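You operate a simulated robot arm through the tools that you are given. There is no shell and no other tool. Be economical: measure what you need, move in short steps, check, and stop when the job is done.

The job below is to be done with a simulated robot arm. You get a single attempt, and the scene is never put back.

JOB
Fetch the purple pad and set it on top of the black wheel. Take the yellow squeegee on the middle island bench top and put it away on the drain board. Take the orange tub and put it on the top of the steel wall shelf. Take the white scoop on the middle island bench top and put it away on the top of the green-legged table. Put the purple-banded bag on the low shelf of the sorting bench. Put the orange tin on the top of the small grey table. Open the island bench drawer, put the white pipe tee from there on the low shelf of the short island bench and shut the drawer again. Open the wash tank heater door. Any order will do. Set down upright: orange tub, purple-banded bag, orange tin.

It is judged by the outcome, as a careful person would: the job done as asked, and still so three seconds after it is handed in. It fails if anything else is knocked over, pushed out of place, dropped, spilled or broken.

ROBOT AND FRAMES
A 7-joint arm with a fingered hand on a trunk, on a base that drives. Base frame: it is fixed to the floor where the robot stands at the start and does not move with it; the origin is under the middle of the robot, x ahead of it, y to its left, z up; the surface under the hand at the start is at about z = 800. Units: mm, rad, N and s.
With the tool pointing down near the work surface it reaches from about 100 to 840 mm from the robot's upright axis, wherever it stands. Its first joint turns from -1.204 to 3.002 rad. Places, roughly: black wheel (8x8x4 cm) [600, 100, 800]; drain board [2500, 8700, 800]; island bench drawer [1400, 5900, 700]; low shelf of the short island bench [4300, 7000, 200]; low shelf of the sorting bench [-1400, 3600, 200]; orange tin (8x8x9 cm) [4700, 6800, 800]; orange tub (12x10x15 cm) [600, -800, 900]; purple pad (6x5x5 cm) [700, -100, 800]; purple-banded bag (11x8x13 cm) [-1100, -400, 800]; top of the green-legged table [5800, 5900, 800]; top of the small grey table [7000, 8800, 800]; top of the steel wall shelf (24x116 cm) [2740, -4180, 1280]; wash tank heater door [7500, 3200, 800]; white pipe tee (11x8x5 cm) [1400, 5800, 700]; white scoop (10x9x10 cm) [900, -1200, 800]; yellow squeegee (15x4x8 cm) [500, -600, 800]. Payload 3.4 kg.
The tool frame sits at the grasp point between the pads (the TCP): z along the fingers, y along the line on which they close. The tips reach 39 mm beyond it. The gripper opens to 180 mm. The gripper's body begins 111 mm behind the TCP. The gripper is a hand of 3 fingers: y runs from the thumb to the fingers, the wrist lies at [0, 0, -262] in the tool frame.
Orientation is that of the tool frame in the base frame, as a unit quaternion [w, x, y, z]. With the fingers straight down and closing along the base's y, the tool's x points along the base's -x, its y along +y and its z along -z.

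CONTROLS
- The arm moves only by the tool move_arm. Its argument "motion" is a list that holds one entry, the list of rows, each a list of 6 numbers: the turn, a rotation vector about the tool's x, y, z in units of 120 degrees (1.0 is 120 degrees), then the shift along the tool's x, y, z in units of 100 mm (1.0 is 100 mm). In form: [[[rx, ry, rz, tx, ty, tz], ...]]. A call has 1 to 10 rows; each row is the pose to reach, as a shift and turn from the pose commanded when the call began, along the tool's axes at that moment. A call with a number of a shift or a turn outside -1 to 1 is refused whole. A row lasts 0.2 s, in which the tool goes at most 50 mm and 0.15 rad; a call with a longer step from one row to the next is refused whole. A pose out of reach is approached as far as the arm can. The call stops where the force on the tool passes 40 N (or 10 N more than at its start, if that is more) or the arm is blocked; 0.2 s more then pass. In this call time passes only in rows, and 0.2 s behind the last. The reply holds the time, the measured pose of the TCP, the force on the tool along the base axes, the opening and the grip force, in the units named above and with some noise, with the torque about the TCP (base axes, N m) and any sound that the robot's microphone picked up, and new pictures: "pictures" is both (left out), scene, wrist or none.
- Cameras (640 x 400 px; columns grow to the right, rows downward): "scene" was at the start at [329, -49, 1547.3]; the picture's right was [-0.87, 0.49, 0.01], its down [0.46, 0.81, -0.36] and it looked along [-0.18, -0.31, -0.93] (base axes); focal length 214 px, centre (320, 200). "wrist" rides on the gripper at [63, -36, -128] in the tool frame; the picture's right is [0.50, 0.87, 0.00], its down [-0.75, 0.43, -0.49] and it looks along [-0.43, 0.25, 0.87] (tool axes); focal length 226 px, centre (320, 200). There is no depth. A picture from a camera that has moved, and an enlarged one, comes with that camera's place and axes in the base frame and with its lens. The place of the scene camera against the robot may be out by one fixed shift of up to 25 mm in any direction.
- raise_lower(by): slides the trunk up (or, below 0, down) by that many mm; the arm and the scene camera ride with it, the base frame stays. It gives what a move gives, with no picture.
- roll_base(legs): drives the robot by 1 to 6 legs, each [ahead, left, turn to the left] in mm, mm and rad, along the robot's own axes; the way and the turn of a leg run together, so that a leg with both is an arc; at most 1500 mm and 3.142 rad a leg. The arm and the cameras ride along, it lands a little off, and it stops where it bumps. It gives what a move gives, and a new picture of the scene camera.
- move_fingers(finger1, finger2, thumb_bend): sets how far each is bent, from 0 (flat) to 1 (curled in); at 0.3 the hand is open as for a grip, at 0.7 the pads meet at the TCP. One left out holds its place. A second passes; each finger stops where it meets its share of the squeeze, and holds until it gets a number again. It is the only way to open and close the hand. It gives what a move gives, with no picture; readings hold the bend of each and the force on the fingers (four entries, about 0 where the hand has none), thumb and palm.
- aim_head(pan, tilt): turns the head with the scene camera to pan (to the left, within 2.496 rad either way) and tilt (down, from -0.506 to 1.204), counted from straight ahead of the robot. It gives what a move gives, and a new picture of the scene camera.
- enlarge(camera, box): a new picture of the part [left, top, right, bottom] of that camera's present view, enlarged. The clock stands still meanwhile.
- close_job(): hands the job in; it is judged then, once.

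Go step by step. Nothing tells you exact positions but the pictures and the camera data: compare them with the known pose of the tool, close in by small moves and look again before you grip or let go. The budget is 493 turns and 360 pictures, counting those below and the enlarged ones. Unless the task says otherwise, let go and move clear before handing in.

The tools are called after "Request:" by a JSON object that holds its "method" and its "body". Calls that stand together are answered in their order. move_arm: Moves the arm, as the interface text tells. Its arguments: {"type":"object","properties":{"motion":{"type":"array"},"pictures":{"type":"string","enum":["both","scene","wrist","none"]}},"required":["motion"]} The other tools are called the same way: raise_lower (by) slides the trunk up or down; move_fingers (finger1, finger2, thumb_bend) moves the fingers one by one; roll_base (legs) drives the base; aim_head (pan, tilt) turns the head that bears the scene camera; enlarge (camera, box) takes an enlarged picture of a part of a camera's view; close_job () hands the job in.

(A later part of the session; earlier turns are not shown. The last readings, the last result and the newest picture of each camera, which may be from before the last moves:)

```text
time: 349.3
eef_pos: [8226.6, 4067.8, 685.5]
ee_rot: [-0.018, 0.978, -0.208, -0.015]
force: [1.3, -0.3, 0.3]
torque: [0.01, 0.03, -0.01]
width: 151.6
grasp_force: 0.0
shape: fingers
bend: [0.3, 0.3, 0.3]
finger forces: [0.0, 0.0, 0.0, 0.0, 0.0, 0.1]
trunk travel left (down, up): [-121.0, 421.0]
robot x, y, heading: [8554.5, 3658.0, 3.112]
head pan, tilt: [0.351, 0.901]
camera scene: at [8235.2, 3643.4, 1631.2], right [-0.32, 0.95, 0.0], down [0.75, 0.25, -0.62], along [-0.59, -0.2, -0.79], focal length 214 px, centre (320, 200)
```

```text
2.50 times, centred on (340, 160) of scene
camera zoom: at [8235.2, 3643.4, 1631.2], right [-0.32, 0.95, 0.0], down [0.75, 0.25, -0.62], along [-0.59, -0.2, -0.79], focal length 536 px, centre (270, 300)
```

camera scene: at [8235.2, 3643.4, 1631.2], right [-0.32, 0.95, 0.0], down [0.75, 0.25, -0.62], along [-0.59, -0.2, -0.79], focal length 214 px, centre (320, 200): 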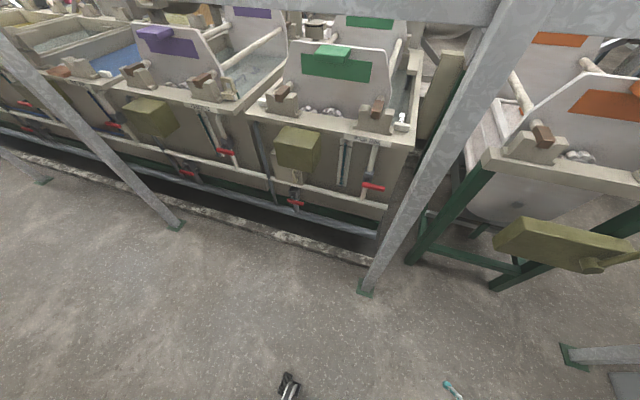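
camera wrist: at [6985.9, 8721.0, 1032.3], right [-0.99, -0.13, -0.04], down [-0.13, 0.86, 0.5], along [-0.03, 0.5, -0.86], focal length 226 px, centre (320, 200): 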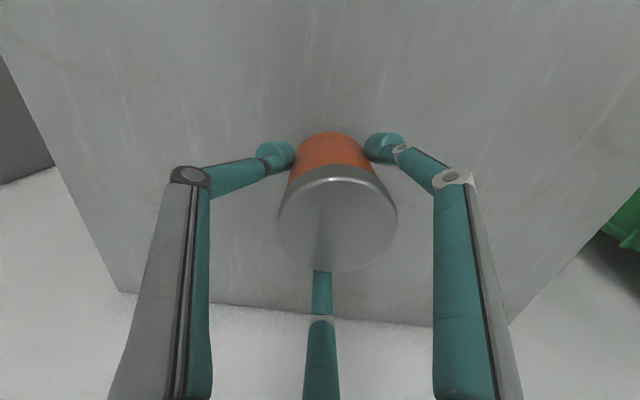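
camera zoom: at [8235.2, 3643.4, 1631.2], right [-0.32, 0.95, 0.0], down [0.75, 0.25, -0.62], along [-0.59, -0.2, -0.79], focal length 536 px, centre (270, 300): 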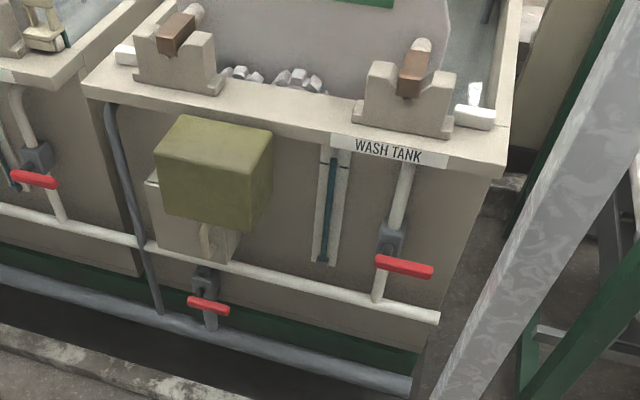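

The heater door seems to be under the olive box at about (7480,3240,760). I move closer and look with the hand.

Request:
{"method": "roll_base", "body": {"legs": [[0, 700, 0.03], [300, 0, 0]]}}

Request:
{"method": "move_arm", "body": {"motion": [[[0, 0, -0.06, -0.4, 0.2, 0], [0, 0, -0.12, -0.8, 0.4, 0], [0, 0, -0.18, -0.9, 0.4, -0.3], [0, 0, -0.2, -0.9, 0.4, -0.6]]], "pictures": "none"}}

Request:
{"method": "aim_head", "body": {"pan": -0.1, "tilt": 0.95}}

```text
time: 354.8
eef_pos: [7910.4, 3366.8, 684.6]
ee_rot: [-0.015, 0.979, -0.202, -0.016]
force: [0.2, -0.3, -0.7]
torque: [-0.03, 0.0, 0.02]
width: 151.7
grasp_force: 0.1
shape: fingers
bend: [0.3, 0.3, 0.3]
finger forces: [0.0, 0.0, 0.0, 0.0, 0.0, 0.0]
trunk travel left (down, up): [-121.0, 421.0]
robot x, y, heading: [8246.0, 2953.8, 3.128]
head pan, tilt: [0.351, 0.901]
camera scene: at [7923.6, 2950.0, 1631.0], right [-0.33, 0.94, -0.01], down [0.74, 0.26, -0.62], along [-0.58, -0.21, -0.79], focal length 214 px, centre (320, 200)
```

scene: 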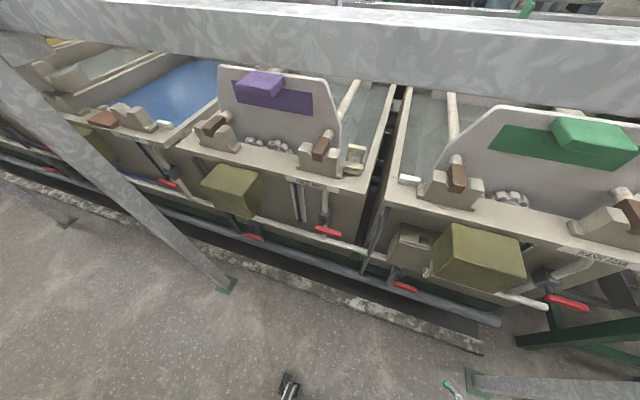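

```text
time: 355.8
eef_pos: [7816.6, 3361.2, 749.2]
ee_rot: [-0.02, 1.0, 0.008, -0.012]
force: [0.2, -0.8, 0.2]
torque: [-0.01, -0.01, 0.02]
width: 151.5
grasp_force: 0.0
shape: fingers
bend: [0.3, 0.3, 0.3]
finger forces: [0.1, 0.1, 0.0, 0.1, 0.0, 0.0]
trunk travel left (down, up): [-121.0, 421.0]
robot x, y, heading: [8243.6, 2954.5, 3.128]
head pan, tilt: [0.351, 0.901]
```

```text
time: 356.7
eef_pos: [7816.9, 3361.7, 748.0]
ee_rot: [-0.02, 1.0, 0.007, -0.012]
force: [0.4, -0.9, 0.4]
torque: [-0.02, -0.01, 0.01]
width: 151.8
grasp_force: 0.0
shape: fingers
bend: [0.3, 0.3, 0.3]
finger forces: [0.0, 0.0, 0.0, 0.1, 0.1, 0.0]
trunk travel left (down, up): [-121.0, 421.0]
robot x, y, heading: [8246.4, 2954.7, 3.13]
head pan, tilt: [-0.099, 0.949]
camera scene: at [7923.1, 2983.3, 1627.3], right [0.11, 0.99, 0.0], down [0.81, -0.1, -0.58], along [-0.58, 0.06, -0.82], focal length 214 px, centre (320, 200)
```

scene: 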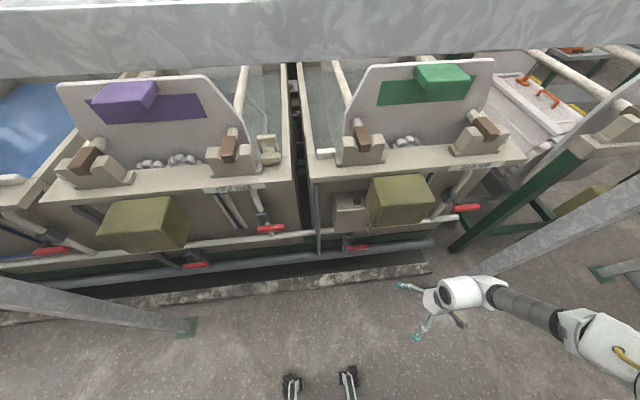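

Request:
{"method": "enlarge", "body": {"camera": "scene", "box": [310, 150, 470, 270]}}

Request:
{"method": "enlarge", "body": {"camera": "wrist", "box": [0, 0, 640, 400]}}

```text
3.33 times, centred on (390, 210) of scene
camera zoom: at [7923.1, 2983.3, 1627.3], right [0.11, 0.99, 0.0], down [0.81, -0.1, -0.58], along [-0.58, 0.06, -0.82], focal length 715 px, centre (87, 167)
```

zoom: 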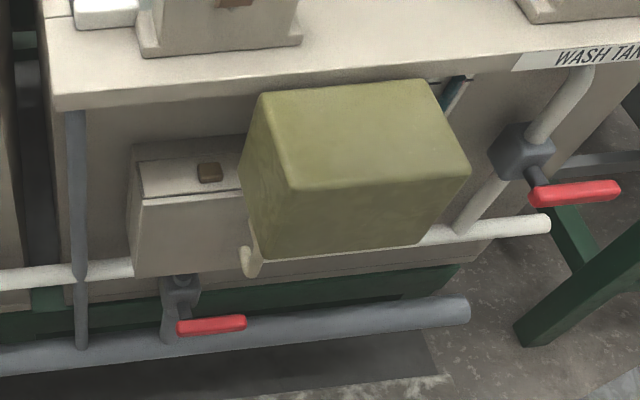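

```text
1.00 times, centred on (320, 200) of wrist (not enlarged: the box is as wide or as high as the picture)
camera zoom: at [7881.8, 3393.3, 875.9], right [0.51, -0.86, -0.05], down [-0.74, -0.46, 0.49], along [-0.44, -0.22, -0.87], focal length 226 px, centre (320, 200)
```

zoom: 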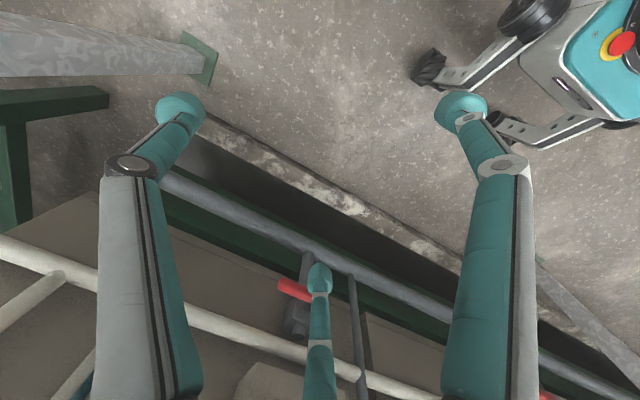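

I see a cream heater box with a handle under the olive gearbox. I tip the hand horizontal to face it.

Request:
{"method": "move_arm", "body": {"motion": [[[0, -0.07, 0, 0, 0.1, 0], [0, -0.14, 0, 0, 0.2, 0], [0, -0.21, 0, 0, 0.3, 0], [0, -0.28, 0, 0, 0.4, 0], [0, -0.35, 0, 0, 0.5, 0], [0, -0.42, 0, 0, 0.6, 0], [0, -0.49, 0, -0.1, 0.7, 0], [0, -0.56, 0, -0.2, 0.8, 0], [0, -0.63, 0, -0.3, 0.9, 0], [0, -0.7, 0, -0.4, 1.0, 0]]], "pictures": "scene"}}

Request:
{"method": "move_arm", "body": {"motion": [[[0, -0.05, 0, 0, 0, 0], [0, -0.05, 0, 0, 0, 0]]], "pictures": "wrist"}}

```text
time: 359.1
eef_pos: [7849.7, 3287.7, 656.1]
ee_rot: [0.005, 0.834, 0.025, -0.55]
force: [-0.4, 0.3, 0.0]
torque: [-0.03, -0.01, 0.07]
width: 151.5
grasp_force: 0.1
shape: fingers
bend: [0.3, 0.3, 0.3]
finger forces: [0.0, 0.0, 0.1, 0.0, 0.1, 0.0]
out of reach, approached as far as the arm can: row 4, 5, 6, 7, 8, 9, 10
trunk travel left (down, up): [-121.0, 421.0]
robot x, y, heading: [8245.3, 2955.7, 3.128]
head pan, tilt: [-0.099, 0.949]
stopped in row 10: the arm was blocked; the commanded pose is now the measured one
camera scene: at [7927.1, 2991.7, 1628.0], right [0.11, 0.99, -0.01], down [0.81, -0.1, -0.58], along [-0.58, 0.06, -0.81], focal length 214 px, centre (320, 200)
```

scene: 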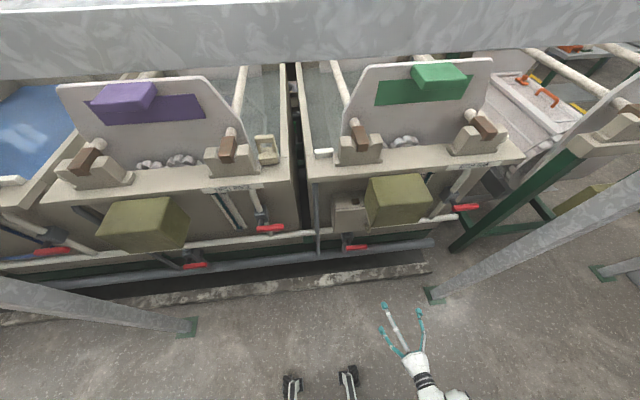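

```text
time: 359.7
eef_pos: [7835.9, 3296.2, 664.1]
ee_rot: [0.01, 0.806, 0.031, -0.591]
force: [-0.5, 0.4, 0.6]
torque: [0.03, 0.0, 0.03]
width: 152.0
grasp_force: 0.0
shape: fingers
bend: [0.3, 0.3, 0.3]
finger forces: [0.0, 0.0, 0.0, 0.1, 0.0, 0.1]
out of reach, approached as far as the arm can: row 1, 2
trunk travel left (down, up): [-121.0, 421.0]
robot x, y, heading: [8248.6, 2956.8, 3.128]
head pan, tilt: [-0.099, 0.949]
camera wrist: at [7975.5, 3341.3, 643.9], right [0.2, -0.85, -0.49], down [0.27, -0.44, 0.86], along [-0.94, -0.31, 0.14], focal length 226 px, centre (320, 200)
```

wrist: 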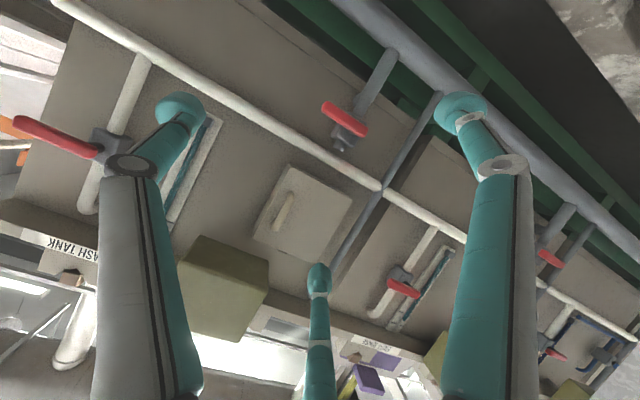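

The door is visible with a vertical handle at about (7490,3242,780), on its +y side. I move in, levelling the hand.

Request:
{"method": "move_arm", "body": {"motion": [[[0, -0.03, 0, -0.32, 0.06, 0.32], [0, -0.07, 0, -0.64, 0.12, 0.64], [0, -0.1, 0, -0.96, 0.17, 0.95]]], "pictures": "none"}}

Request:
{"method": "move_arm", "body": {"motion": [[[0, 0, 0, 0, 0, 0], [0, 0, 0, 0, 0, 0]]], "pictures": "wrist"}}

```text
time: 360.5
eef_pos: [7740.2, 3299.9, 753.8]
ee_rot: [0.005, 0.738, 0.024, -0.674]
force: [-0.3, 0.3, 0.1]
torque: [0.02, 0.03, -0.04]
width: 151.9
grasp_force: 0.1
shape: fingers
bend: [0.3, 0.3, 0.3]
finger forces: [0.1, 0.0, 0.1, 0.0, 0.1, 0.1]
out of reach, approached as far as the arm can: row 1, 2, 3
trunk travel left (down, up): [-121.0, 421.0]
robot x, y, heading: [8247.4, 2954.8, 3.124]
head pan, tilt: [-0.099, 0.949]
```

```text
time: 361.1
eef_pos: [7740.3, 3298.5, 754.1]
ee_rot: [0.006, 0.738, 0.025, -0.674]
force: [0.6, 0.3, 0.4]
torque: [0.01, -0.01, -0.01]
width: 152.1
grasp_force: 0.0
shape: fingers
bend: [0.3, 0.3, 0.3]
finger forces: [0.0, 0.1, 0.0, 0.1, 0.0, 0.1]
trunk travel left (down, up): [-121.0, 421.0]
robot x, y, heading: [8244.7, 2954.5, 3.128]
head pan, tilt: [-0.099, 0.949]
camera wrist: at [7871.3, 3343.2, 705.0], right [0.08, -0.85, -0.52], down [0.44, -0.44, 0.78], along [-0.89, -0.3, 0.34], focal length 226 px, centre (320, 200)
```

wrist: 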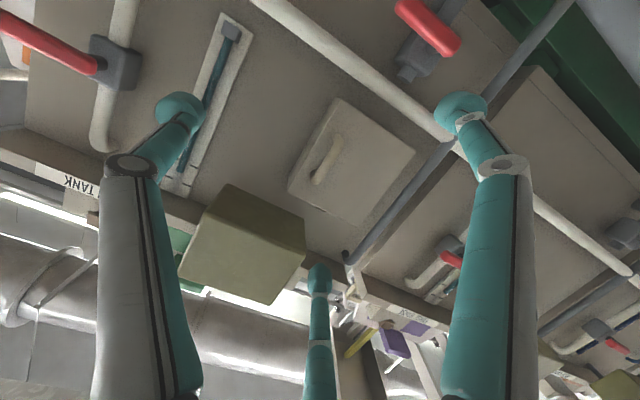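

Triangulated, the handle is at (7500,3245,776). I shift the base 55 mm left, then extend the arm.

Request:
{"method": "roll_base", "body": {"legs": [[0, 56, 0]]}}

Request:
{"method": "move_arm", "body": {"motion": [[[0, -0.02, 0, -0.12, 0, 0.4], [0, -0.04, 0, -0.22, 0, 0.8], [0, -0.04, 0, -0.22, 0, 1.0], [0, -0.04, 0, -0.22, 0, 1.0], [0, -0.04, 0, -0.22, 0, 1.0]]], "pictures": "both"}}

```text
time: 362.1
eef_pos: [7740.2, 3273.5, 744.9]
ee_rot: [0.014, 0.739, 0.016, -0.674]
force: [0.8, 0.7, -0.5]
torque: [0.03, 0.04, 0.08]
width: 151.7
grasp_force: 0.1
shape: fingers
bend: [0.3, 0.3, 0.3]
finger forces: [0.1, 0.0, 0.0, 0.1, 0.0, 0.0]
trunk travel left (down, up): [-121.0, 421.0]
robot x, y, heading: [8245.8, 2908.9, 3.128]
head pan, tilt: [-0.099, 0.949]
camera scene: at [7925.8, 2970.8, 1627.0], right [0.12, 0.99, -0.03], down [0.81, -0.11, -0.58], along [-0.58, 0.04, -0.82], focal length 214 px, centre (320, 200)
```

scene: 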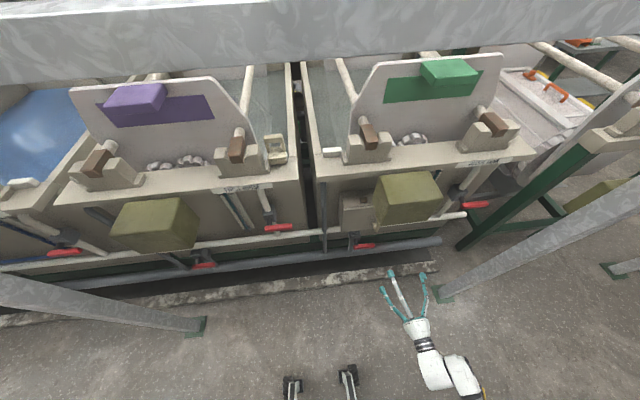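

```text
time: 363.3
eef_pos: [7679.1, 3271.8, 804.1]
ee_rot: [0.002, 0.71, 0.027, -0.704]
force: [-0.1, -0.4, 0.3]
torque: [0.02, -0.02, -0.03]
width: 151.7
grasp_force: 0.1
shape: fingers
bend: [0.3, 0.3, 0.3]
finger forces: [0.0, 0.1, 0.0, 0.0, 0.0, 0.0]
out of reach, approached as far as the arm can: row 1, 2, 3, 4, 5
trunk travel left (down, up): [-121.0, 421.0]
robot x, y, heading: [8245.0, 2902.1, 3.13]
head pan, tilt: [-0.099, 0.949]
camera scene: at [7924.6, 2916.9, 1628.0], right [0.12, 0.99, 0.01], down [0.81, -0.09, -0.58], along [-0.58, 0.07, -0.81], focal length 214 px, centre (320, 200)
camera wrist: at [7806.1, 3316.5, 744.2], right [0.04, -0.85, -0.53], down [0.51, -0.44, 0.74], along [-0.86, -0.3, 0.41], focal length 226 px, centre (320, 200)
```

scene: 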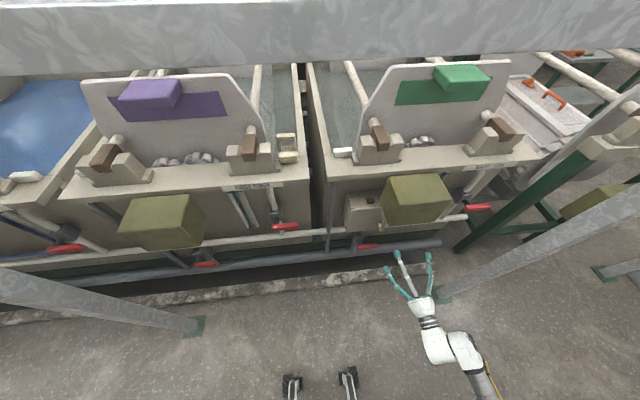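
wrist: 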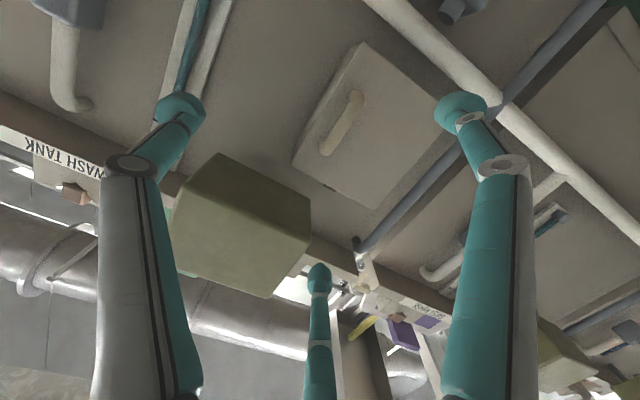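

The arm is at its reach limit. I raise the trunk to keep the head clear of the rail, lower the hand, and drive in.

Request:
{"method": "raise_lower", "body": {"by": 150}}

Request:
{"method": "move_arm", "body": {"motion": [[[0, 0, 0, 0.45, 0, 0], [0, 0, 0, 0.9, 0, 0]]], "pictures": "none"}}

Request:
{"method": "move_arm", "body": {"motion": [[[0, 0, 0, 0.45, 0, 0], [0, 0, 0, 0.85, 0, 0]]], "pictures": "scene"}}

```text
time: 365.0
eef_pos: [7710.1, 3285.8, 1059.5]
ee_rot: [-0.002, -0.628, -0.026, 0.778]
force: [-0.5, 0.0, -0.2]
torque: [0.0, 0.03, 0.01]
width: 151.5
grasp_force: 0.2
shape: fingers
bend: [0.3, 0.3, 0.3]
finger forces: [0.0, 0.0, 0.0, 0.0, 0.0, 0.1]
trunk travel left (down, up): [-271.0, 271.0]
robot x, y, heading: [8246.7, 2907.5, 3.123]
head pan, tilt: [-0.099, 0.949]
```

```text
time: 365.6
eef_pos: [7728.2, 3308.0, 1000.3]
ee_rot: [-0.002, -0.627, -0.029, 0.778]
force: [1.1, 0.2, 0.4]
torque: [-0.01, -0.02, 0.0]
width: 151.6
grasp_force: 0.1
shape: fingers
bend: [0.3, 0.3, 0.3]
finger forces: [0.0, 0.1, 0.1, 0.1, 0.1, 0.0]
out of reach, approached as far as the arm can: row 1, 2
trunk travel left (down, up): [-271.0, 271.0]
robot x, y, heading: [8243.8, 2906.8, 3.127]
head pan, tilt: [-0.099, 0.949]
```

```text
time: 366.2
eef_pos: [7748.2, 3338.8, 953.7]
ee_rot: [-0.002, -0.627, -0.029, 0.778]
force: [1.1, 0.4, 0.0]
torque: [0.01, -0.02, -0.02]
width: 152.0
grasp_force: 0.0
shape: fingers
bend: [0.3, 0.3, 0.3]
finger forces: [0.0, 0.0, 0.0, 0.0, 0.1, 0.1]
out of reach, approached as far as the arm can: row 1, 2
trunk travel left (down, up): [-271.0, 271.0]
robot x, y, heading: [8245.8, 2907.9, 3.125]
head pan, tilt: [-0.099, 0.949]
camera scene: at [8127.8, 2934.8, 1800.4], right [0.12, 0.99, -0.01], down [0.81, -0.1, -0.58], along [-0.58, 0.06, -0.81], focal length 214 px, centre (320, 200)
```

scene: 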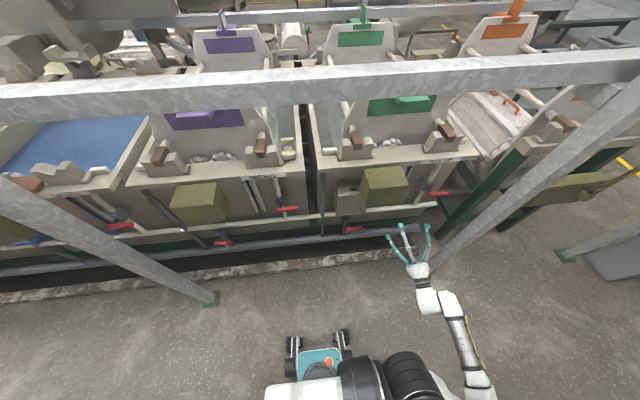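

Raising the trunk pitched the hand up, so I go back down and use a slightly nose-down hand instead.

Request:
{"method": "raise_lower", "body": {"by": -150}}

Request:
{"method": "move_arm", "body": {"motion": [[[0, 0, 0, 0, 0, 0], [0, 0, 0, 0, 0, 0]]], "pictures": "wrist"}}

```text
time: 368.0
eef_pos: [7748.9, 3340.4, 806.5]
ee_rot: [-0.001, -0.627, -0.028, 0.779]
force: [0.4, 1.3, 0.0]
torque: [-0.01, -0.02, -0.01]
width: 151.8
grasp_force: 0.1
shape: fingers
bend: [0.3, 0.3, 0.3]
finger forces: [0.0, 0.0, 0.0, 0.0, 0.0, 0.0]
trunk travel left (down, up): [-121.0, 421.0]
robot x, y, heading: [8248.3, 2906.4, 3.126]
head pan, tilt: [-0.099, 0.949]
```

```text
time: 368.6
eef_pos: [7746.7, 3339.6, 805.4]
ee_rot: [-0.002, -0.628, -0.028, 0.778]
force: [0.1, -0.1, 0.3]
torque: [-0.01, -0.03, 0.02]
width: 151.9
grasp_force: 0.1
shape: fingers
bend: [0.3, 0.3, 0.3]
finger forces: [0.0, 0.0, 0.0, 0.0, 0.1, 0.1]
trunk travel left (down, up): [-121.0, 421.0]
robot x, y, heading: [8244.5, 2906.5, 3.121]
head pan, tilt: [-0.099, 0.949]
camera wrist: at [7858.1, 3384.8, 719.4], right [-0.07, -0.85, -0.52], down [0.66, -0.44, 0.61], along [-0.75, -0.3, 0.59], focal length 226 px, centre (320, 200)
```

wrist: 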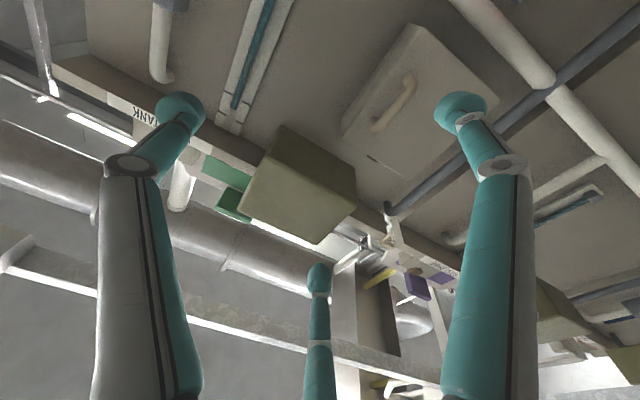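

Request:
{"method": "move_arm", "body": {"motion": [[[0, 0.06, 0, 0.1, 0.25, 0.25], [0, 0.12, 0, 0.2, 0.5, 0.5], [0, 0.18, 0, 0.3, 0.72, 0.75], [0, 0.23, 0, 0.37, 0.93, 0.97], [0, 0.23, 0, 0.37, 0.93, 0.97]]], "pictures": "wrist"}}

```text
time: 369.8
eef_pos: [7659.2, 3255.3, 795.3]
ee_rot: [-0.004, 0.795, 0.028, -0.605]
force: [0.5, 0.3, 0.0]
torque: [0.01, 0.02, -0.05]
width: 151.8
grasp_force: 0.0
shape: fingers
bend: [0.3, 0.3, 0.3]
finger forces: [0.0, 0.0, 0.1, 0.0, 0.0, 0.1]
out of reach, approached as far as the arm can: row 3, 4, 5
trunk travel left (down, up): [-121.0, 421.0]
robot x, y, heading: [8244.7, 2908.1, 3.125]
head pan, tilt: [-0.099, 0.949]
camera wrist: at [7797.8, 3299.5, 771.8], right [0.17, -0.84, -0.52], down [0.29, -0.46, 0.84], along [-0.94, -0.29, 0.17], focal length 226 px, centre (320, 200)
```

wrist: 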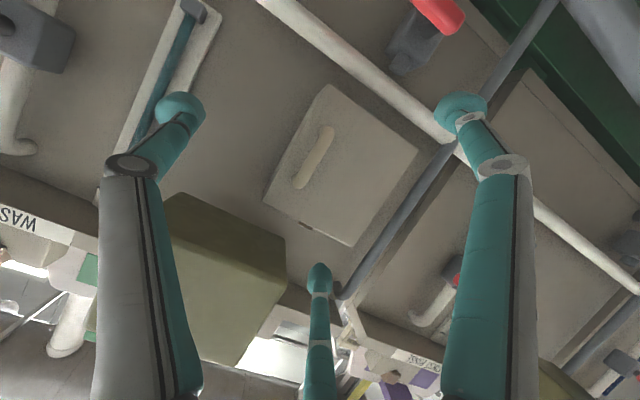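

Request:
{"method": "move_fingers", "body": {"finger1": 0.42, "finger2": 0.42, "thumb_bend": 0.42}}

Request:
{"method": "roll_base", "body": {"legs": [[95, 0, 0]]}}

Request:
{"method": "move_arm", "body": {"motion": [[[0, 0, 0, 0, 0, 0], [0, 0, 0, 0, 0, 0], [0, 0, 0, 0, 0, 0]]], "pictures": "wrist"}}

```text
time: 370.8
eef_pos: [7659.1, 3256.6, 796.0]
ee_rot: [-0.004, 0.796, 0.028, -0.604]
force: [-0.8, 0.6, -0.4]
torque: [0.02, -0.01, -0.02]
width: 105.1
grasp_force: 0.1
shape: fingers
bend: [0.42, 0.42, 0.42]
finger forces: [0.0, 0.0, 0.0, 0.1, 0.1, 0.0]
trunk travel left (down, up): [-121.0, 421.0]
robot x, y, heading: [8244.7, 2908.0, 3.127]
head pan, tilt: [-0.099, 0.949]
```

```text
time: 371.9
eef_pos: [7564.1, 3258.4, 795.6]
ee_rot: [-0.005, 0.795, 0.027, -0.605]
force: [0.1, -0.4, 0.2]
torque: [0.03, 0.03, 0.0]
width: 105.4
grasp_force: 0.1
shape: fingers
bend: [0.42, 0.42, 0.42]
finger forces: [0.0, 0.0, 0.0, 0.0, 0.0, 0.1]
trunk travel left (down, up): [-121.0, 421.0]
robot x, y, heading: [8150.8, 2906.9, 3.125]
head pan, tilt: [-0.099, 0.949]
camera scene: at [7827.4, 2937.5, 1627.4], right [0.12, 0.99, 0.0], down [0.81, -0.1, -0.58], along [-0.58, 0.06, -0.82], focal length 214 px, centre (320, 200)
```

scene: 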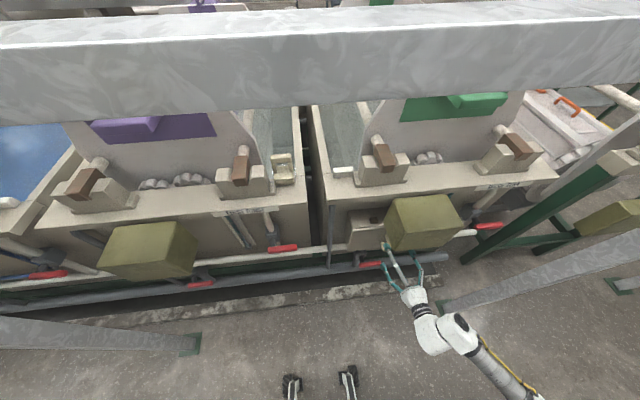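

```text
time: 372.7
eef_pos: [7565.4, 3255.2, 798.1]
ee_rot: [-0.006, 0.795, 0.03, -0.606]
force: [0.0, -0.5, -0.3]
torque: [-0.01, -0.01, 0.0]
width: 105.0
grasp_force: 0.1
shape: fingers
bend: [0.42, 0.42, 0.42]
finger forces: [0.0, 0.0, 0.0, 0.0, 0.0, 0.0]
trunk travel left (down, up): [-121.0, 421.0]
robot x, y, heading: [8151.1, 2908.8, 3.124]
head pan, tilt: [-0.099, 0.949]
camera wrist: at [7704.0, 3298.8, 773.9], right [0.17, -0.84, -0.52], down [0.29, -0.46, 0.84], along [-0.94, -0.29, 0.17], focal length 226 px, centre (320, 200)
```

wrist: 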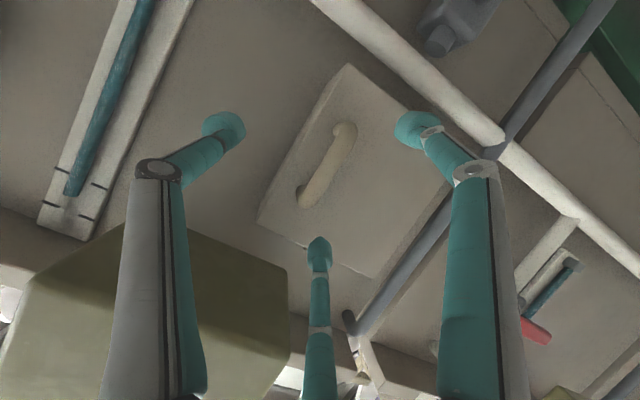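

Request:
{"method": "roll_base", "body": {"legs": [[42, 0, 0]]}}

Request:
{"method": "move_arm", "body": {"motion": [[[0, 0, 0, 0, 0.05, 0], [0, 0, 0, 0, 0.05, 0], [0, 0, 0, 0, 0.05, 0]]], "pictures": "wrist"}}

```text
time: 373.6
eef_pos: [7521.5, 3257.1, 798.6]
ee_rot: [-0.006, 0.795, 0.029, -0.606]
force: [-0.5, -0.5, 1.0]
torque: [-0.03, 0.02, -0.02]
width: 105.4
grasp_force: 0.1
shape: fingers
bend: [0.42, 0.42, 0.42]
finger forces: [0.1, 0.1, 0.0, 0.1, 0.1, 0.0]
trunk travel left (down, up): [-121.0, 421.0]
robot x, y, heading: [8107.7, 2909.1, 3.125]
head pan, tilt: [-0.099, 0.949]
camera scene: at [7785.2, 2938.7, 1627.3], right [0.12, 0.99, -0.01], down [0.81, -0.1, -0.58], along [-0.57, 0.06, -0.82], focal length 214 px, centre (320, 200)
```

scene: 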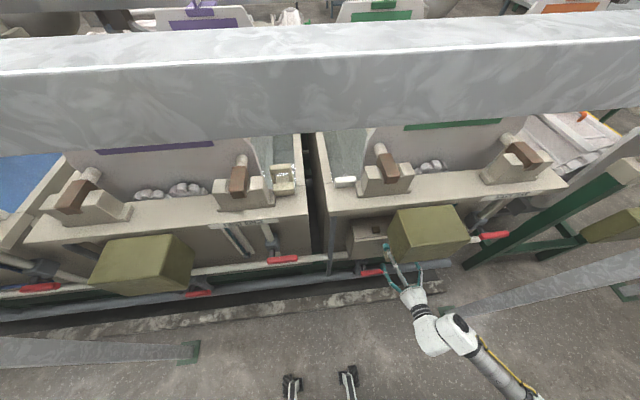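

```text
time: 374.4
eef_pos: [7528.1, 3249.4, 802.0]
ee_rot: [-0.007, 0.794, 0.031, -0.607]
force: [0.4, 0.4, -0.5]
torque: [-0.05, -0.01, 0.0]
width: 105.0
grasp_force: 0.0
shape: fingers
bend: [0.42, 0.42, 0.42]
finger forces: [0.0, 0.0, 0.1, 0.0, 0.0, 0.1]
out of reach, approached as far as the arm can: row 1, 2, 3
trunk travel left (down, up): [-121.0, 421.0]
robot x, y, heading: [8110.6, 2909.1, 3.123]
head pan, tilt: [-0.099, 0.949]
camera wrist: at [7665.9, 3294.1, 777.9], right [0.17, -0.84, -0.52], down [0.29, -0.47, 0.83], along [-0.94, -0.29, 0.17], focal length 226 px, centre (320, 200)
```

wrist: 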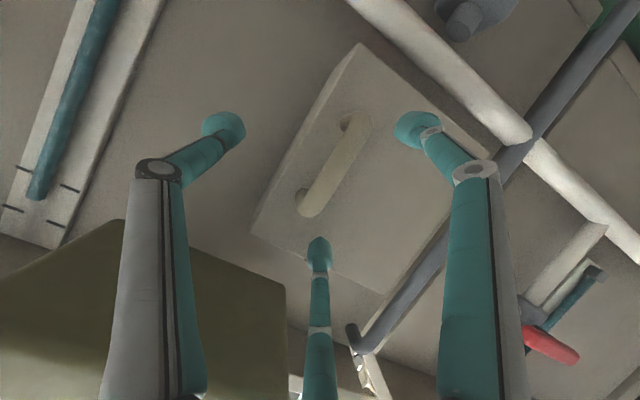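

Request:
{"method": "roll_base", "body": {"legs": [[15, 0, 0]]}}

Request:
{"method": "move_fingers", "body": {"finger1": 0.7, "finger2": 0.7, "thumb_bend": 0.7}}

Request:
{"method": "enlarge", "body": {"camera": "wrist", "box": [200, 60, 440, 260]}}

```text
time: 375.2
eef_pos: [7514.0, 3251.2, 803.4]
ee_rot: [-0.006, 0.794, 0.032, -0.606]
force: [8.8, 1.2, 0.2]
torque: [-0.06, 0.48, 0.25]
width: 105.1
grasp_force: 4.4
shape: fingers
bend: [0.42, 0.43, 0.42]
finger forces: [0.0, 9.2, 0.0, 0.1, 0.0, 0.0]
trunk travel left (down, up): [-121.0, 421.0]
robot x, y, heading: [8091.8, 2908.2, 3.127]
head pan, tilt: [-0.099, 0.949]
camera scene: at [7773.4, 2939.7, 1628.1], right [0.12, 0.99, -0.01], down [0.81, -0.1, -0.58], along [-0.58, 0.06, -0.81], focal length 214 px, centre (320, 200)
```

scene: 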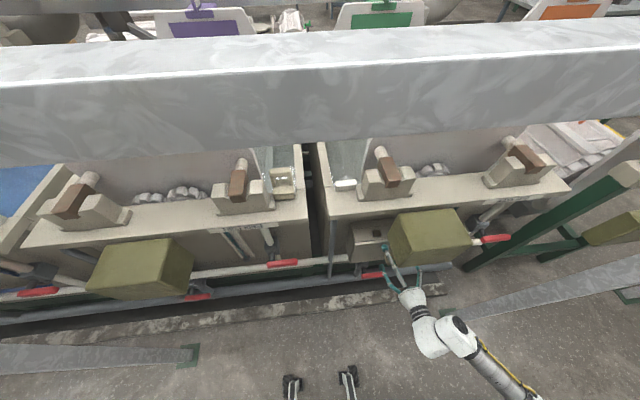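

```text
time: 376.2
eef_pos: [7513.3, 3246.0, 804.3]
ee_rot: [-0.01, 0.794, 0.032, -0.607]
force: [-2.3, -9.8, -2.6]
torque: [-0.08, -0.07, 0.2]
width: 10.0
grasp_force: 5.2
shape: fingers
bend: [0.65, 0.67, 0.69]
finger forces: [5.8, 3.8, 0.0, 0.0, 0.6, 0.1]
trunk travel left (down, up): [-121.0, 421.0]
robot x, y, heading: [8093.9, 2910.6, 3.125]
head pan, tilt: [-0.099, 0.949]
```

```text
2.00 times, centred on (320, 160) of wrist
camera zoom: at [7651.9, 3289.8, 780.3], right [0.17, -0.83, -0.53], down [0.29, -0.47, 0.83], along [-0.94, -0.29, 0.17], focal length 452 px, centre (320, 280)
```

zoom: 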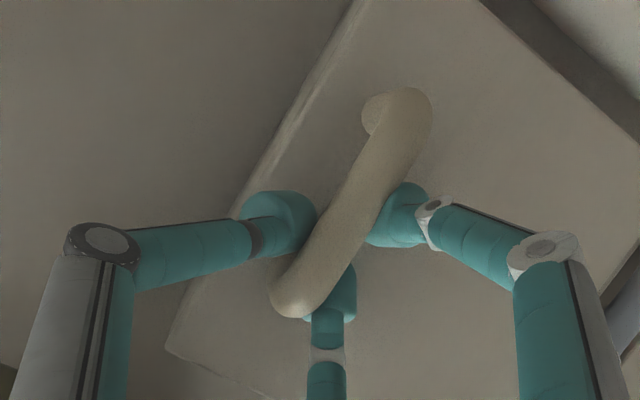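

The handle is caged in the fingers. I pull back gently with the base along the door's arc.

Request:
{"method": "roll_base", "body": {"legs": [[-40, 12, 0]]}}

Request:
{"method": "enlarge", "body": {"camera": "wrist", "box": [160, 20, 480, 260]}}

```text
time: 377.1
eef_pos: [7551.4, 3236.8, 803.4]
ee_rot: [-0.007, 0.794, 0.032, -0.607]
force: [-12.1, -19.7, -1.6]
torque: [-0.11, 0.05, 0.28]
width: 14.7
grasp_force: 10.7
shape: fingers
bend: [0.64, 0.65, 0.7]
finger forces: [12.4, 9.8, 0.0, 0.0, 0.1, 0.1]
trunk travel left (down, up): [-121.0, 421.0]
robot x, y, heading: [8130.9, 2900.3, 3.123]
head pan, tilt: [-0.099, 0.949]
camera scene: at [7808.4, 2928.3, 1627.1], right [0.12, 0.99, -0.01], down [0.81, -0.1, -0.58], along [-0.57, 0.06, -0.82], focal length 214 px, centre (320, 200)
```

scene: 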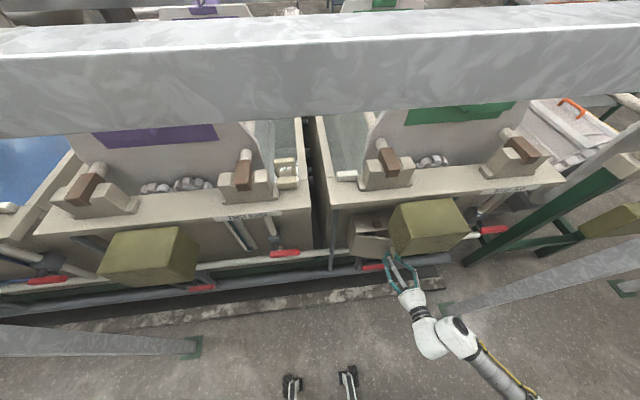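

```text
1.67 times, centred on (320, 140) of wrist
camera zoom: at [7690.7, 3281.4, 778.7], right [0.17, -0.83, -0.52], down [0.3, -0.46, 0.83], along [-0.94, -0.3, 0.17], focal length 377 px, centre (320, 300)
```

zoom: 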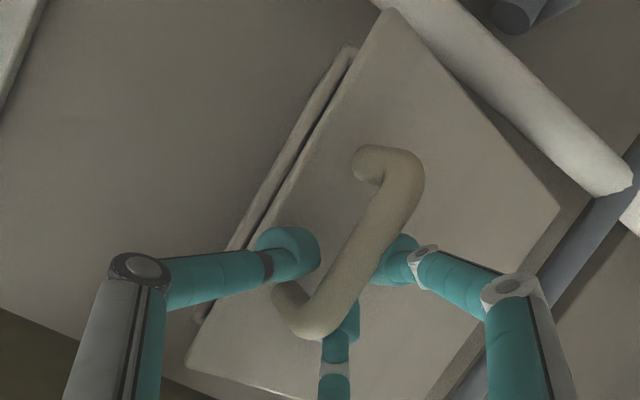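

The door is opening. I continue along the arc.

Request:
{"method": "roll_base", "body": {"legs": [[-38, 40, 0]]}}

Request:
{"method": "roll_base", "body": {"legs": [[-18, 42, 0]]}}

Request:
{"method": "enlarge", "body": {"camera": "wrist", "box": [160, 20, 480, 260]}}

```text
time: 378.0
eef_pos: [7590.8, 3206.9, 802.7]
ee_rot: [-0.001, 0.792, 0.032, -0.61]
force: [-18.2, -14.8, 4.7]
torque: [-0.15, 0.2, 0.23]
width: 10.4
grasp_force: 10.9
shape: fingers
bend: [0.66, 0.63, 0.7]
finger forces: [11.8, 9.2, 0.0, 0.0, 0.0, 0.0]
trunk travel left (down, up): [-121.0, 421.0]
robot x, y, heading: [8171.0, 2860.8, 3.123]
head pan, tilt: [-0.099, 0.949]
camera scene: at [7844.8, 2908.8, 1626.8], right [0.12, 0.99, -0.02], down [0.81, -0.1, -0.58], along [-0.57, 0.05, -0.82], focal length 214 px, centre (320, 200)
```

scene: 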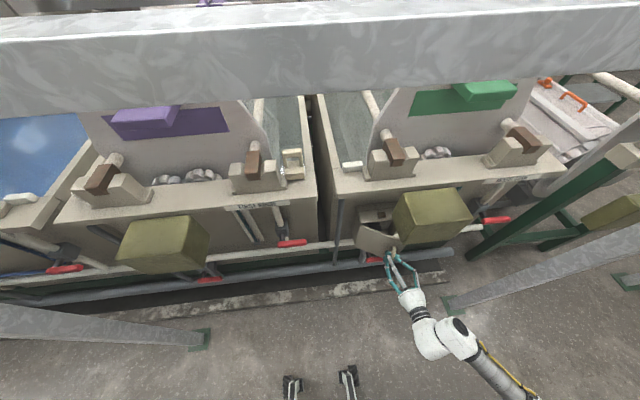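

```text
time: 378.9
eef_pos: [7609.1, 3169.6, 807.5]
ee_rot: [-0.003, 0.789, 0.032, -0.613]
force: [-10.6, -5.1, 3.2]
torque: [-0.06, 0.16, 0.14]
width: 5.6
grasp_force: 6.0
shape: fingers
bend: [0.68, 0.67, 0.69]
finger forces: [6.5, 3.6, 0.0, 0.0, 2.2, 0.0]
trunk travel left (down, up): [-121.0, 421.0]
robot x, y, heading: [8181.2, 2823.5, 3.122]
head pan, tilt: [-0.099, 0.949]
camera scene: at [7863.4, 2876.2, 1627.1], right [0.12, 0.99, -0.02], down [0.81, -0.1, -0.58], along [-0.57, 0.05, -0.82], focal length 214 px, centre (320, 200)
```

scene: 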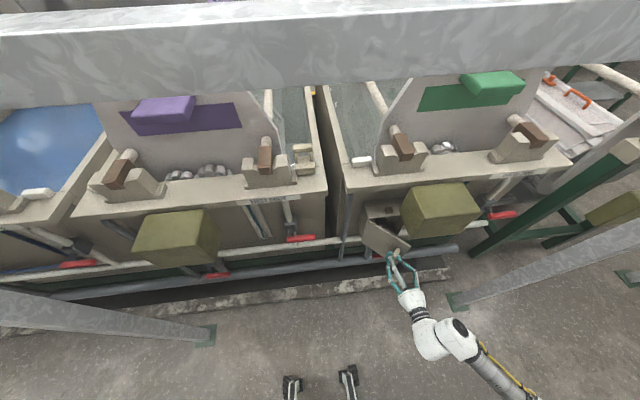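

```text
1.67 times, centred on (320, 140) of wrist
camera zoom: at [7746.5, 3213.9, 780.5], right [0.16, -0.84, -0.52], down [0.31, -0.46, 0.83], along [-0.94, -0.3, 0.19], focal length 377 px, centre (320, 300)
```

zoom: 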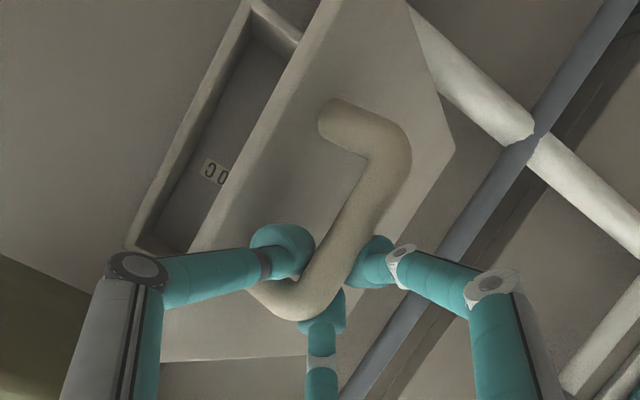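

Request:
{"method": "roll_base", "body": {"legs": [[-4, 45, 0]]}}

Request:
{"method": "roll_base", "body": {"legs": [[6, 45, 0]]}}

Request:
{"method": "enlarge", "body": {"camera": "wrist", "box": [160, 20, 480, 260]}}

```text
time: 380.0
eef_pos: [7617.5, 3109.7, 810.0]
ee_rot: [-0.017, 0.795, 0.03, -0.606]
force: [4.9, 1.2, -6.5]
torque: [-0.07, -0.14, -0.12]
width: 1.2
grasp_force: 4.3
shape: fingers
bend: [0.69, 0.7, 0.69]
finger forces: [1.8, 0.0, 0.1, 0.0, 7.5, 0.0]
trunk travel left (down, up): [-121.0, 421.0]
robot x, y, heading: [8189.6, 2779.8, 3.127]
head pan, tilt: [-0.099, 0.949]
stopped in leg 1: the force on the tool passed its limit at 43 N (the readings are from after the stop); the commanded pose is now the measured one
camera scene: at [7868.3, 2814.6, 1627.6], right [0.12, 0.99, -0.01], down [0.81, -0.1, -0.58], along [-0.58, 0.06, -0.82], focal length 214 px, centre (320, 200)
```

scene: 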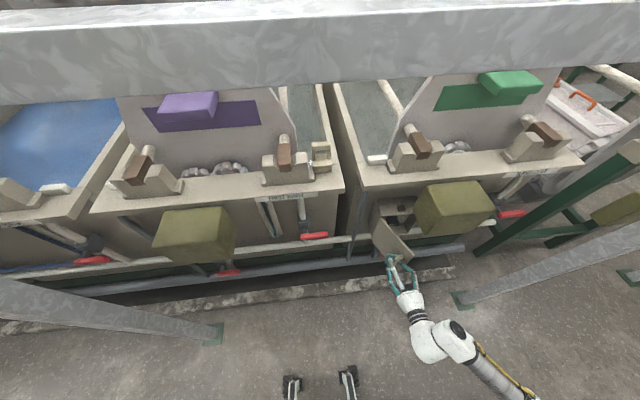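

```text
time: 381.2
eef_pos: [7614.3, 3059.9, 806.4]
ee_rot: [-0.029, 0.801, 0.025, -0.598]
force: [-2.2, -0.4, -4.8]
torque: [-0.1, -0.08, -0.03]
width: 0.0
grasp_force: 3.2
shape: fingers
bend: [0.7, 0.7, 0.69]
finger forces: [1.1, 0.0, 0.0, 0.1, 5.6, 0.1]
trunk travel left (down, up): [-121.0, 421.0]
robot x, y, heading: [8181.2, 2726.2, 3.123]
head pan, tilt: [-0.099, 0.949]
stopped in leg 1: the force on the tool passed its limit at 41 N (the readings are from after the stop); the commanded pose is now the measured one
camera scene: at [7860.8, 2750.4, 1627.4], right [0.12, 0.99, 0.0], down [0.81, -0.1, -0.58], along [-0.57, 0.07, -0.82], focal length 214 px, centre (320, 200)
```

scene: 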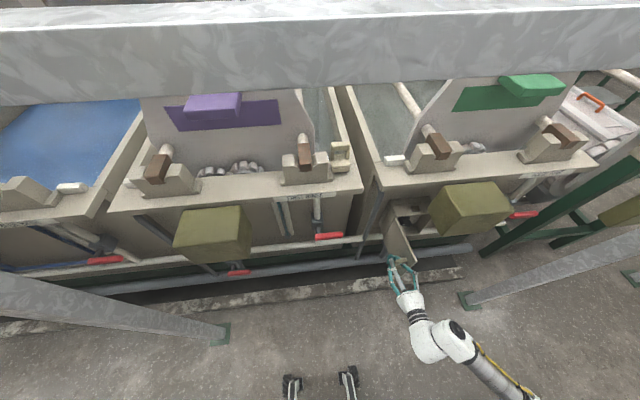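

```text
1.67 times, centred on (320, 140) of wrist
camera zoom: at [7753.7, 3097.9, 787.3], right [0.15, -0.83, -0.54], down [0.26, -0.5, 0.83], along [-0.95, -0.26, 0.14], focal length 377 px, centre (320, 300)
```

zoom: 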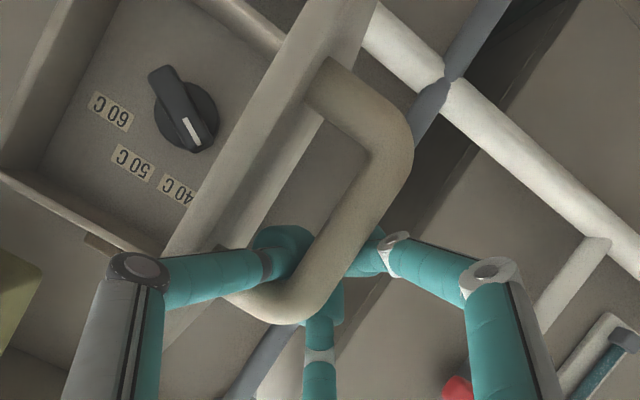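

Request:
{"method": "roll_base", "body": {"legs": [[14, 35, 0]]}}

Request:
{"method": "enlarge", "body": {"camera": "wrist", "box": [160, 20, 480, 260]}}

```text
time: 382.0
eef_pos: [7600.7, 3042.0, 802.8]
ee_rot: [-0.018, 0.799, 0.022, -0.601]
force: [1.5, 1.2, -9.4]
torque: [-0.22, 0.04, -0.1]
width: 0.0
grasp_force: 8.3
shape: fingers
bend: [0.7, 0.7, 0.68]
finger forces: [0.1, 0.1, 0.0, 0.0, 17.3, 0.1]
trunk travel left (down, up): [-121.0, 421.0]
robot x, y, heading: [8168.7, 2699.4, 3.121]
head pan, tilt: [-0.099, 0.949]
camera scene: at [7845.8, 2744.0, 1627.0], right [0.12, 0.99, -0.01], down [0.81, -0.1, -0.58], along [-0.57, 0.06, -0.82], focal length 214 px, centre (320, 200)
```

scene: 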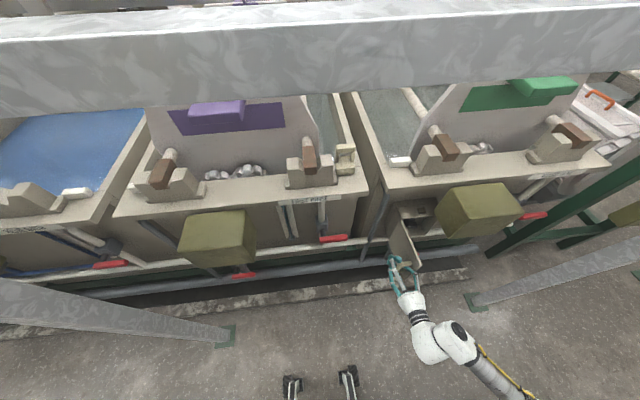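

```text
1.67 times, centred on (320, 140) of wrist
camera zoom: at [7740.3, 3082.1, 781.4], right [0.15, -0.84, -0.53], down [0.27, -0.48, 0.84], along [-0.95, -0.27, 0.16], focal length 377 px, centre (320, 300)
```

zoom: 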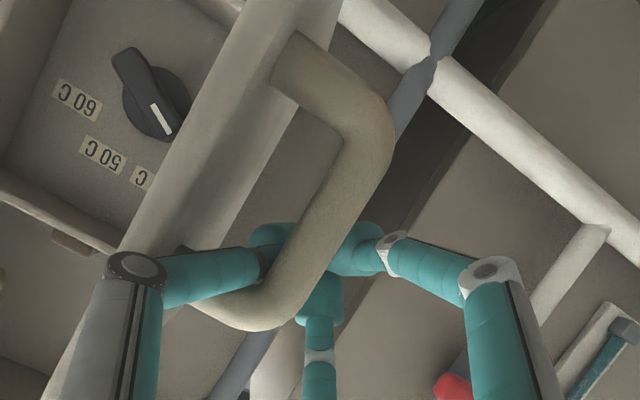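

The door is open past about 90°. I release the fingers and back off.

Request:
{"method": "move_fingers", "body": {"finger1": 0.35, "finger2": 0.35, "thumb_bend": 0.6}}

Request:
{"method": "roll_base", "body": {"legs": [[-80, 0, 0]]}}

Request:
{"method": "enlarge", "body": {"camera": "wrist", "box": [0, 0, 640, 400]}}

```text
time: 383.0
eef_pos: [7598.8, 3043.0, 802.9]
ee_rot: [-0.029, 0.801, 0.017, -0.597]
force: [13.3, -0.7, -24.2]
torque: [-1.05, 0.22, -0.57]
width: 85.7
grasp_force: 14.0
shape: fingers
bend: [0.35, 0.35, 0.61]
finger forces: [0.0, 0.1, 0.1, 0.0, 27.1, 0.0]
trunk travel left (down, up): [-121.0, 421.0]
robot x, y, heading: [8165.3, 2700.8, 3.124]
head pan, tilt: [-0.099, 0.949]
```

```text
time: 384.1
eef_pos: [7680.9, 3033.7, 809.9]
ee_rot: [-0.027, 0.798, 0.023, -0.602]
force: [0.7, 0.0, 0.0]
torque: [-0.02, -0.03, -0.01]
width: 86.8
grasp_force: 0.1
shape: fingers
bend: [0.35, 0.35, 0.6]
finger forces: [0.1, 0.0, 0.1, 0.0, 0.0, 0.0]
trunk travel left (down, up): [-121.0, 421.0]
robot x, y, heading: [8247.4, 2699.0, 3.126]
head pan, tilt: [-0.099, 0.949]
camera scene: at [7927.7, 2724.6, 1628.0], right [0.12, 0.99, 0.0], down [0.81, -0.1, -0.58], along [-0.58, 0.06, -0.81], focal length 214 px, centre (320, 200)
```

scene: 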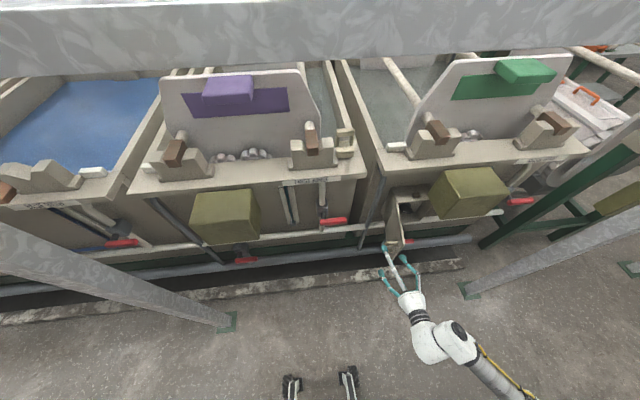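

```text
1.00 times, centred on (320, 200) of wrist (not enlarged: the box is as wide or as high as the picture)
camera zoom: at [7820.5, 3073.2, 787.4], right [0.14, -0.83, -0.54], down [0.27, -0.49, 0.83], along [-0.95, -0.26, 0.15], focal length 226 px, centre (320, 200)
```

zoom: 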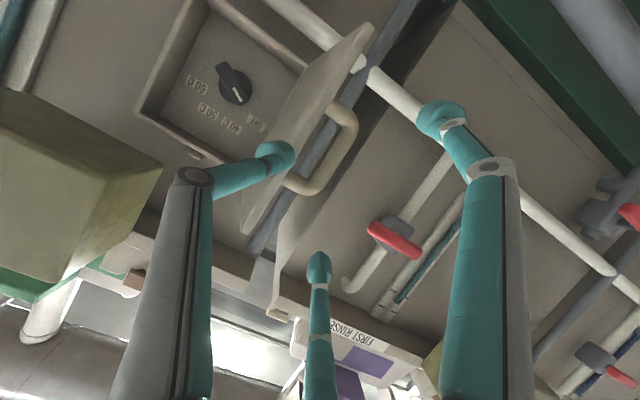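

The door stands open. I back away, tuck the arm pointing down, and drive back out of the aisle.

Request:
{"method": "roll_base", "body": {"legs": [[-230, 0, 0]]}}

Request:
{"method": "move_arm", "body": {"motion": [[[0, 0.07, 0, 0, 0, 0], [0, 0.14, 0, 0, 0, 0], [0, 0.21, 0, 0, 0, 0], [0, 0.28, 0, 0, 0, 0], [0, 0.35, 0, 0, 0, -0.2], [0, 0.42, 0, 0, 0, -0.4], [0, 0.49, 0, 0, 0, -0.6], [0, 0.56, 0, 0, 0, -0.8], [0, 0.61, 0, 0, 0, -1.0]]], "pictures": "none"}}

Request:
{"method": "enlarge", "body": {"camera": "scene", "box": [300, 80, 540, 240]}}

```text
time: 385.8
eef_pos: [7909.3, 3035.5, 807.3]
ee_rot: [-0.032, 0.799, 0.018, -0.6]
force: [-0.1, -0.4, 0.1]
torque: [0.01, 0.0, -0.02]
width: 86.9
grasp_force: 0.0
shape: fingers
bend: [0.35, 0.35, 0.6]
finger forces: [0.0, 0.0, 0.0, 0.0, 0.0, 0.0]
trunk travel left (down, up): [-121.0, 421.0]
robot x, y, heading: [8479.4, 2693.5, 3.118]
head pan, tilt: [-0.099, 0.949]
camera scene: at [8156.3, 2724.6, 1627.8], right [0.12, 0.99, -0.01], down [0.81, -0.1, -0.58], along [-0.58, 0.06, -0.81], focal length 214 px, centre (320, 200)
```

scene: 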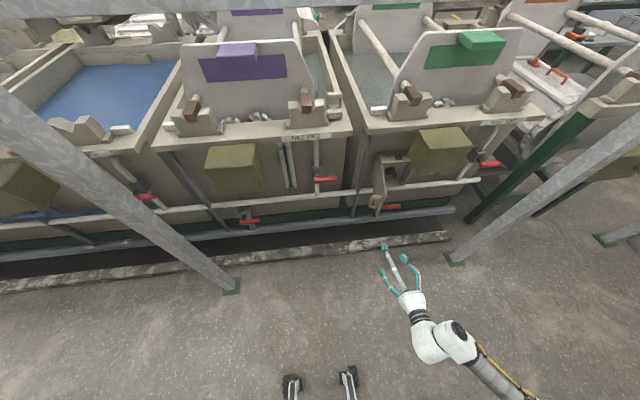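

```text
time: 387.8
eef_pos: [8007.5, 3027.0, 838.2]
ee_rot: [-0.04, 0.999, -0.005, -0.005]
force: [0.4, -0.9, -0.2]
torque: [-0.01, 0.0, 0.01]
width: 86.9
grasp_force: 0.0
shape: fingers
bend: [0.35, 0.35, 0.6]
finger forces: [0.0, 0.1, 0.1, 0.1, 0.0, 0.0]
out of reach, approached as far as the arm can: row 1
trunk travel left (down, up): [-121.0, 421.0]
robot x, y, heading: [8476.2, 2692.1, 3.119]
head pan, tilt: [-0.099, 0.949]
```

```text
2.50 times, centred on (420, 160) of scene
camera zoom: at [8153.3, 2724.0, 1627.2], right [0.12, 0.99, 0.0], down [0.81, -0.1, -0.58], along [-0.57, 0.06, -0.82], focal length 536 px, centre (70, 300)
```

zoom: 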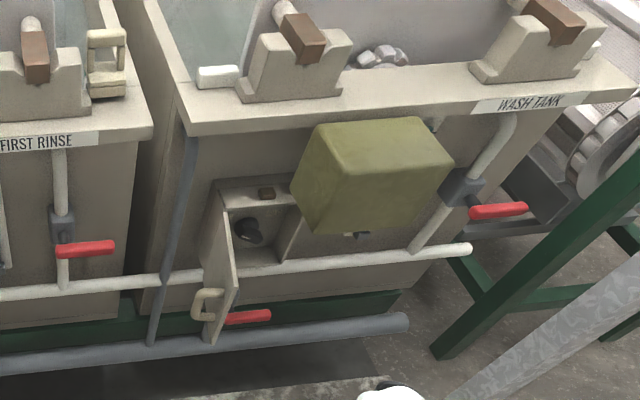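

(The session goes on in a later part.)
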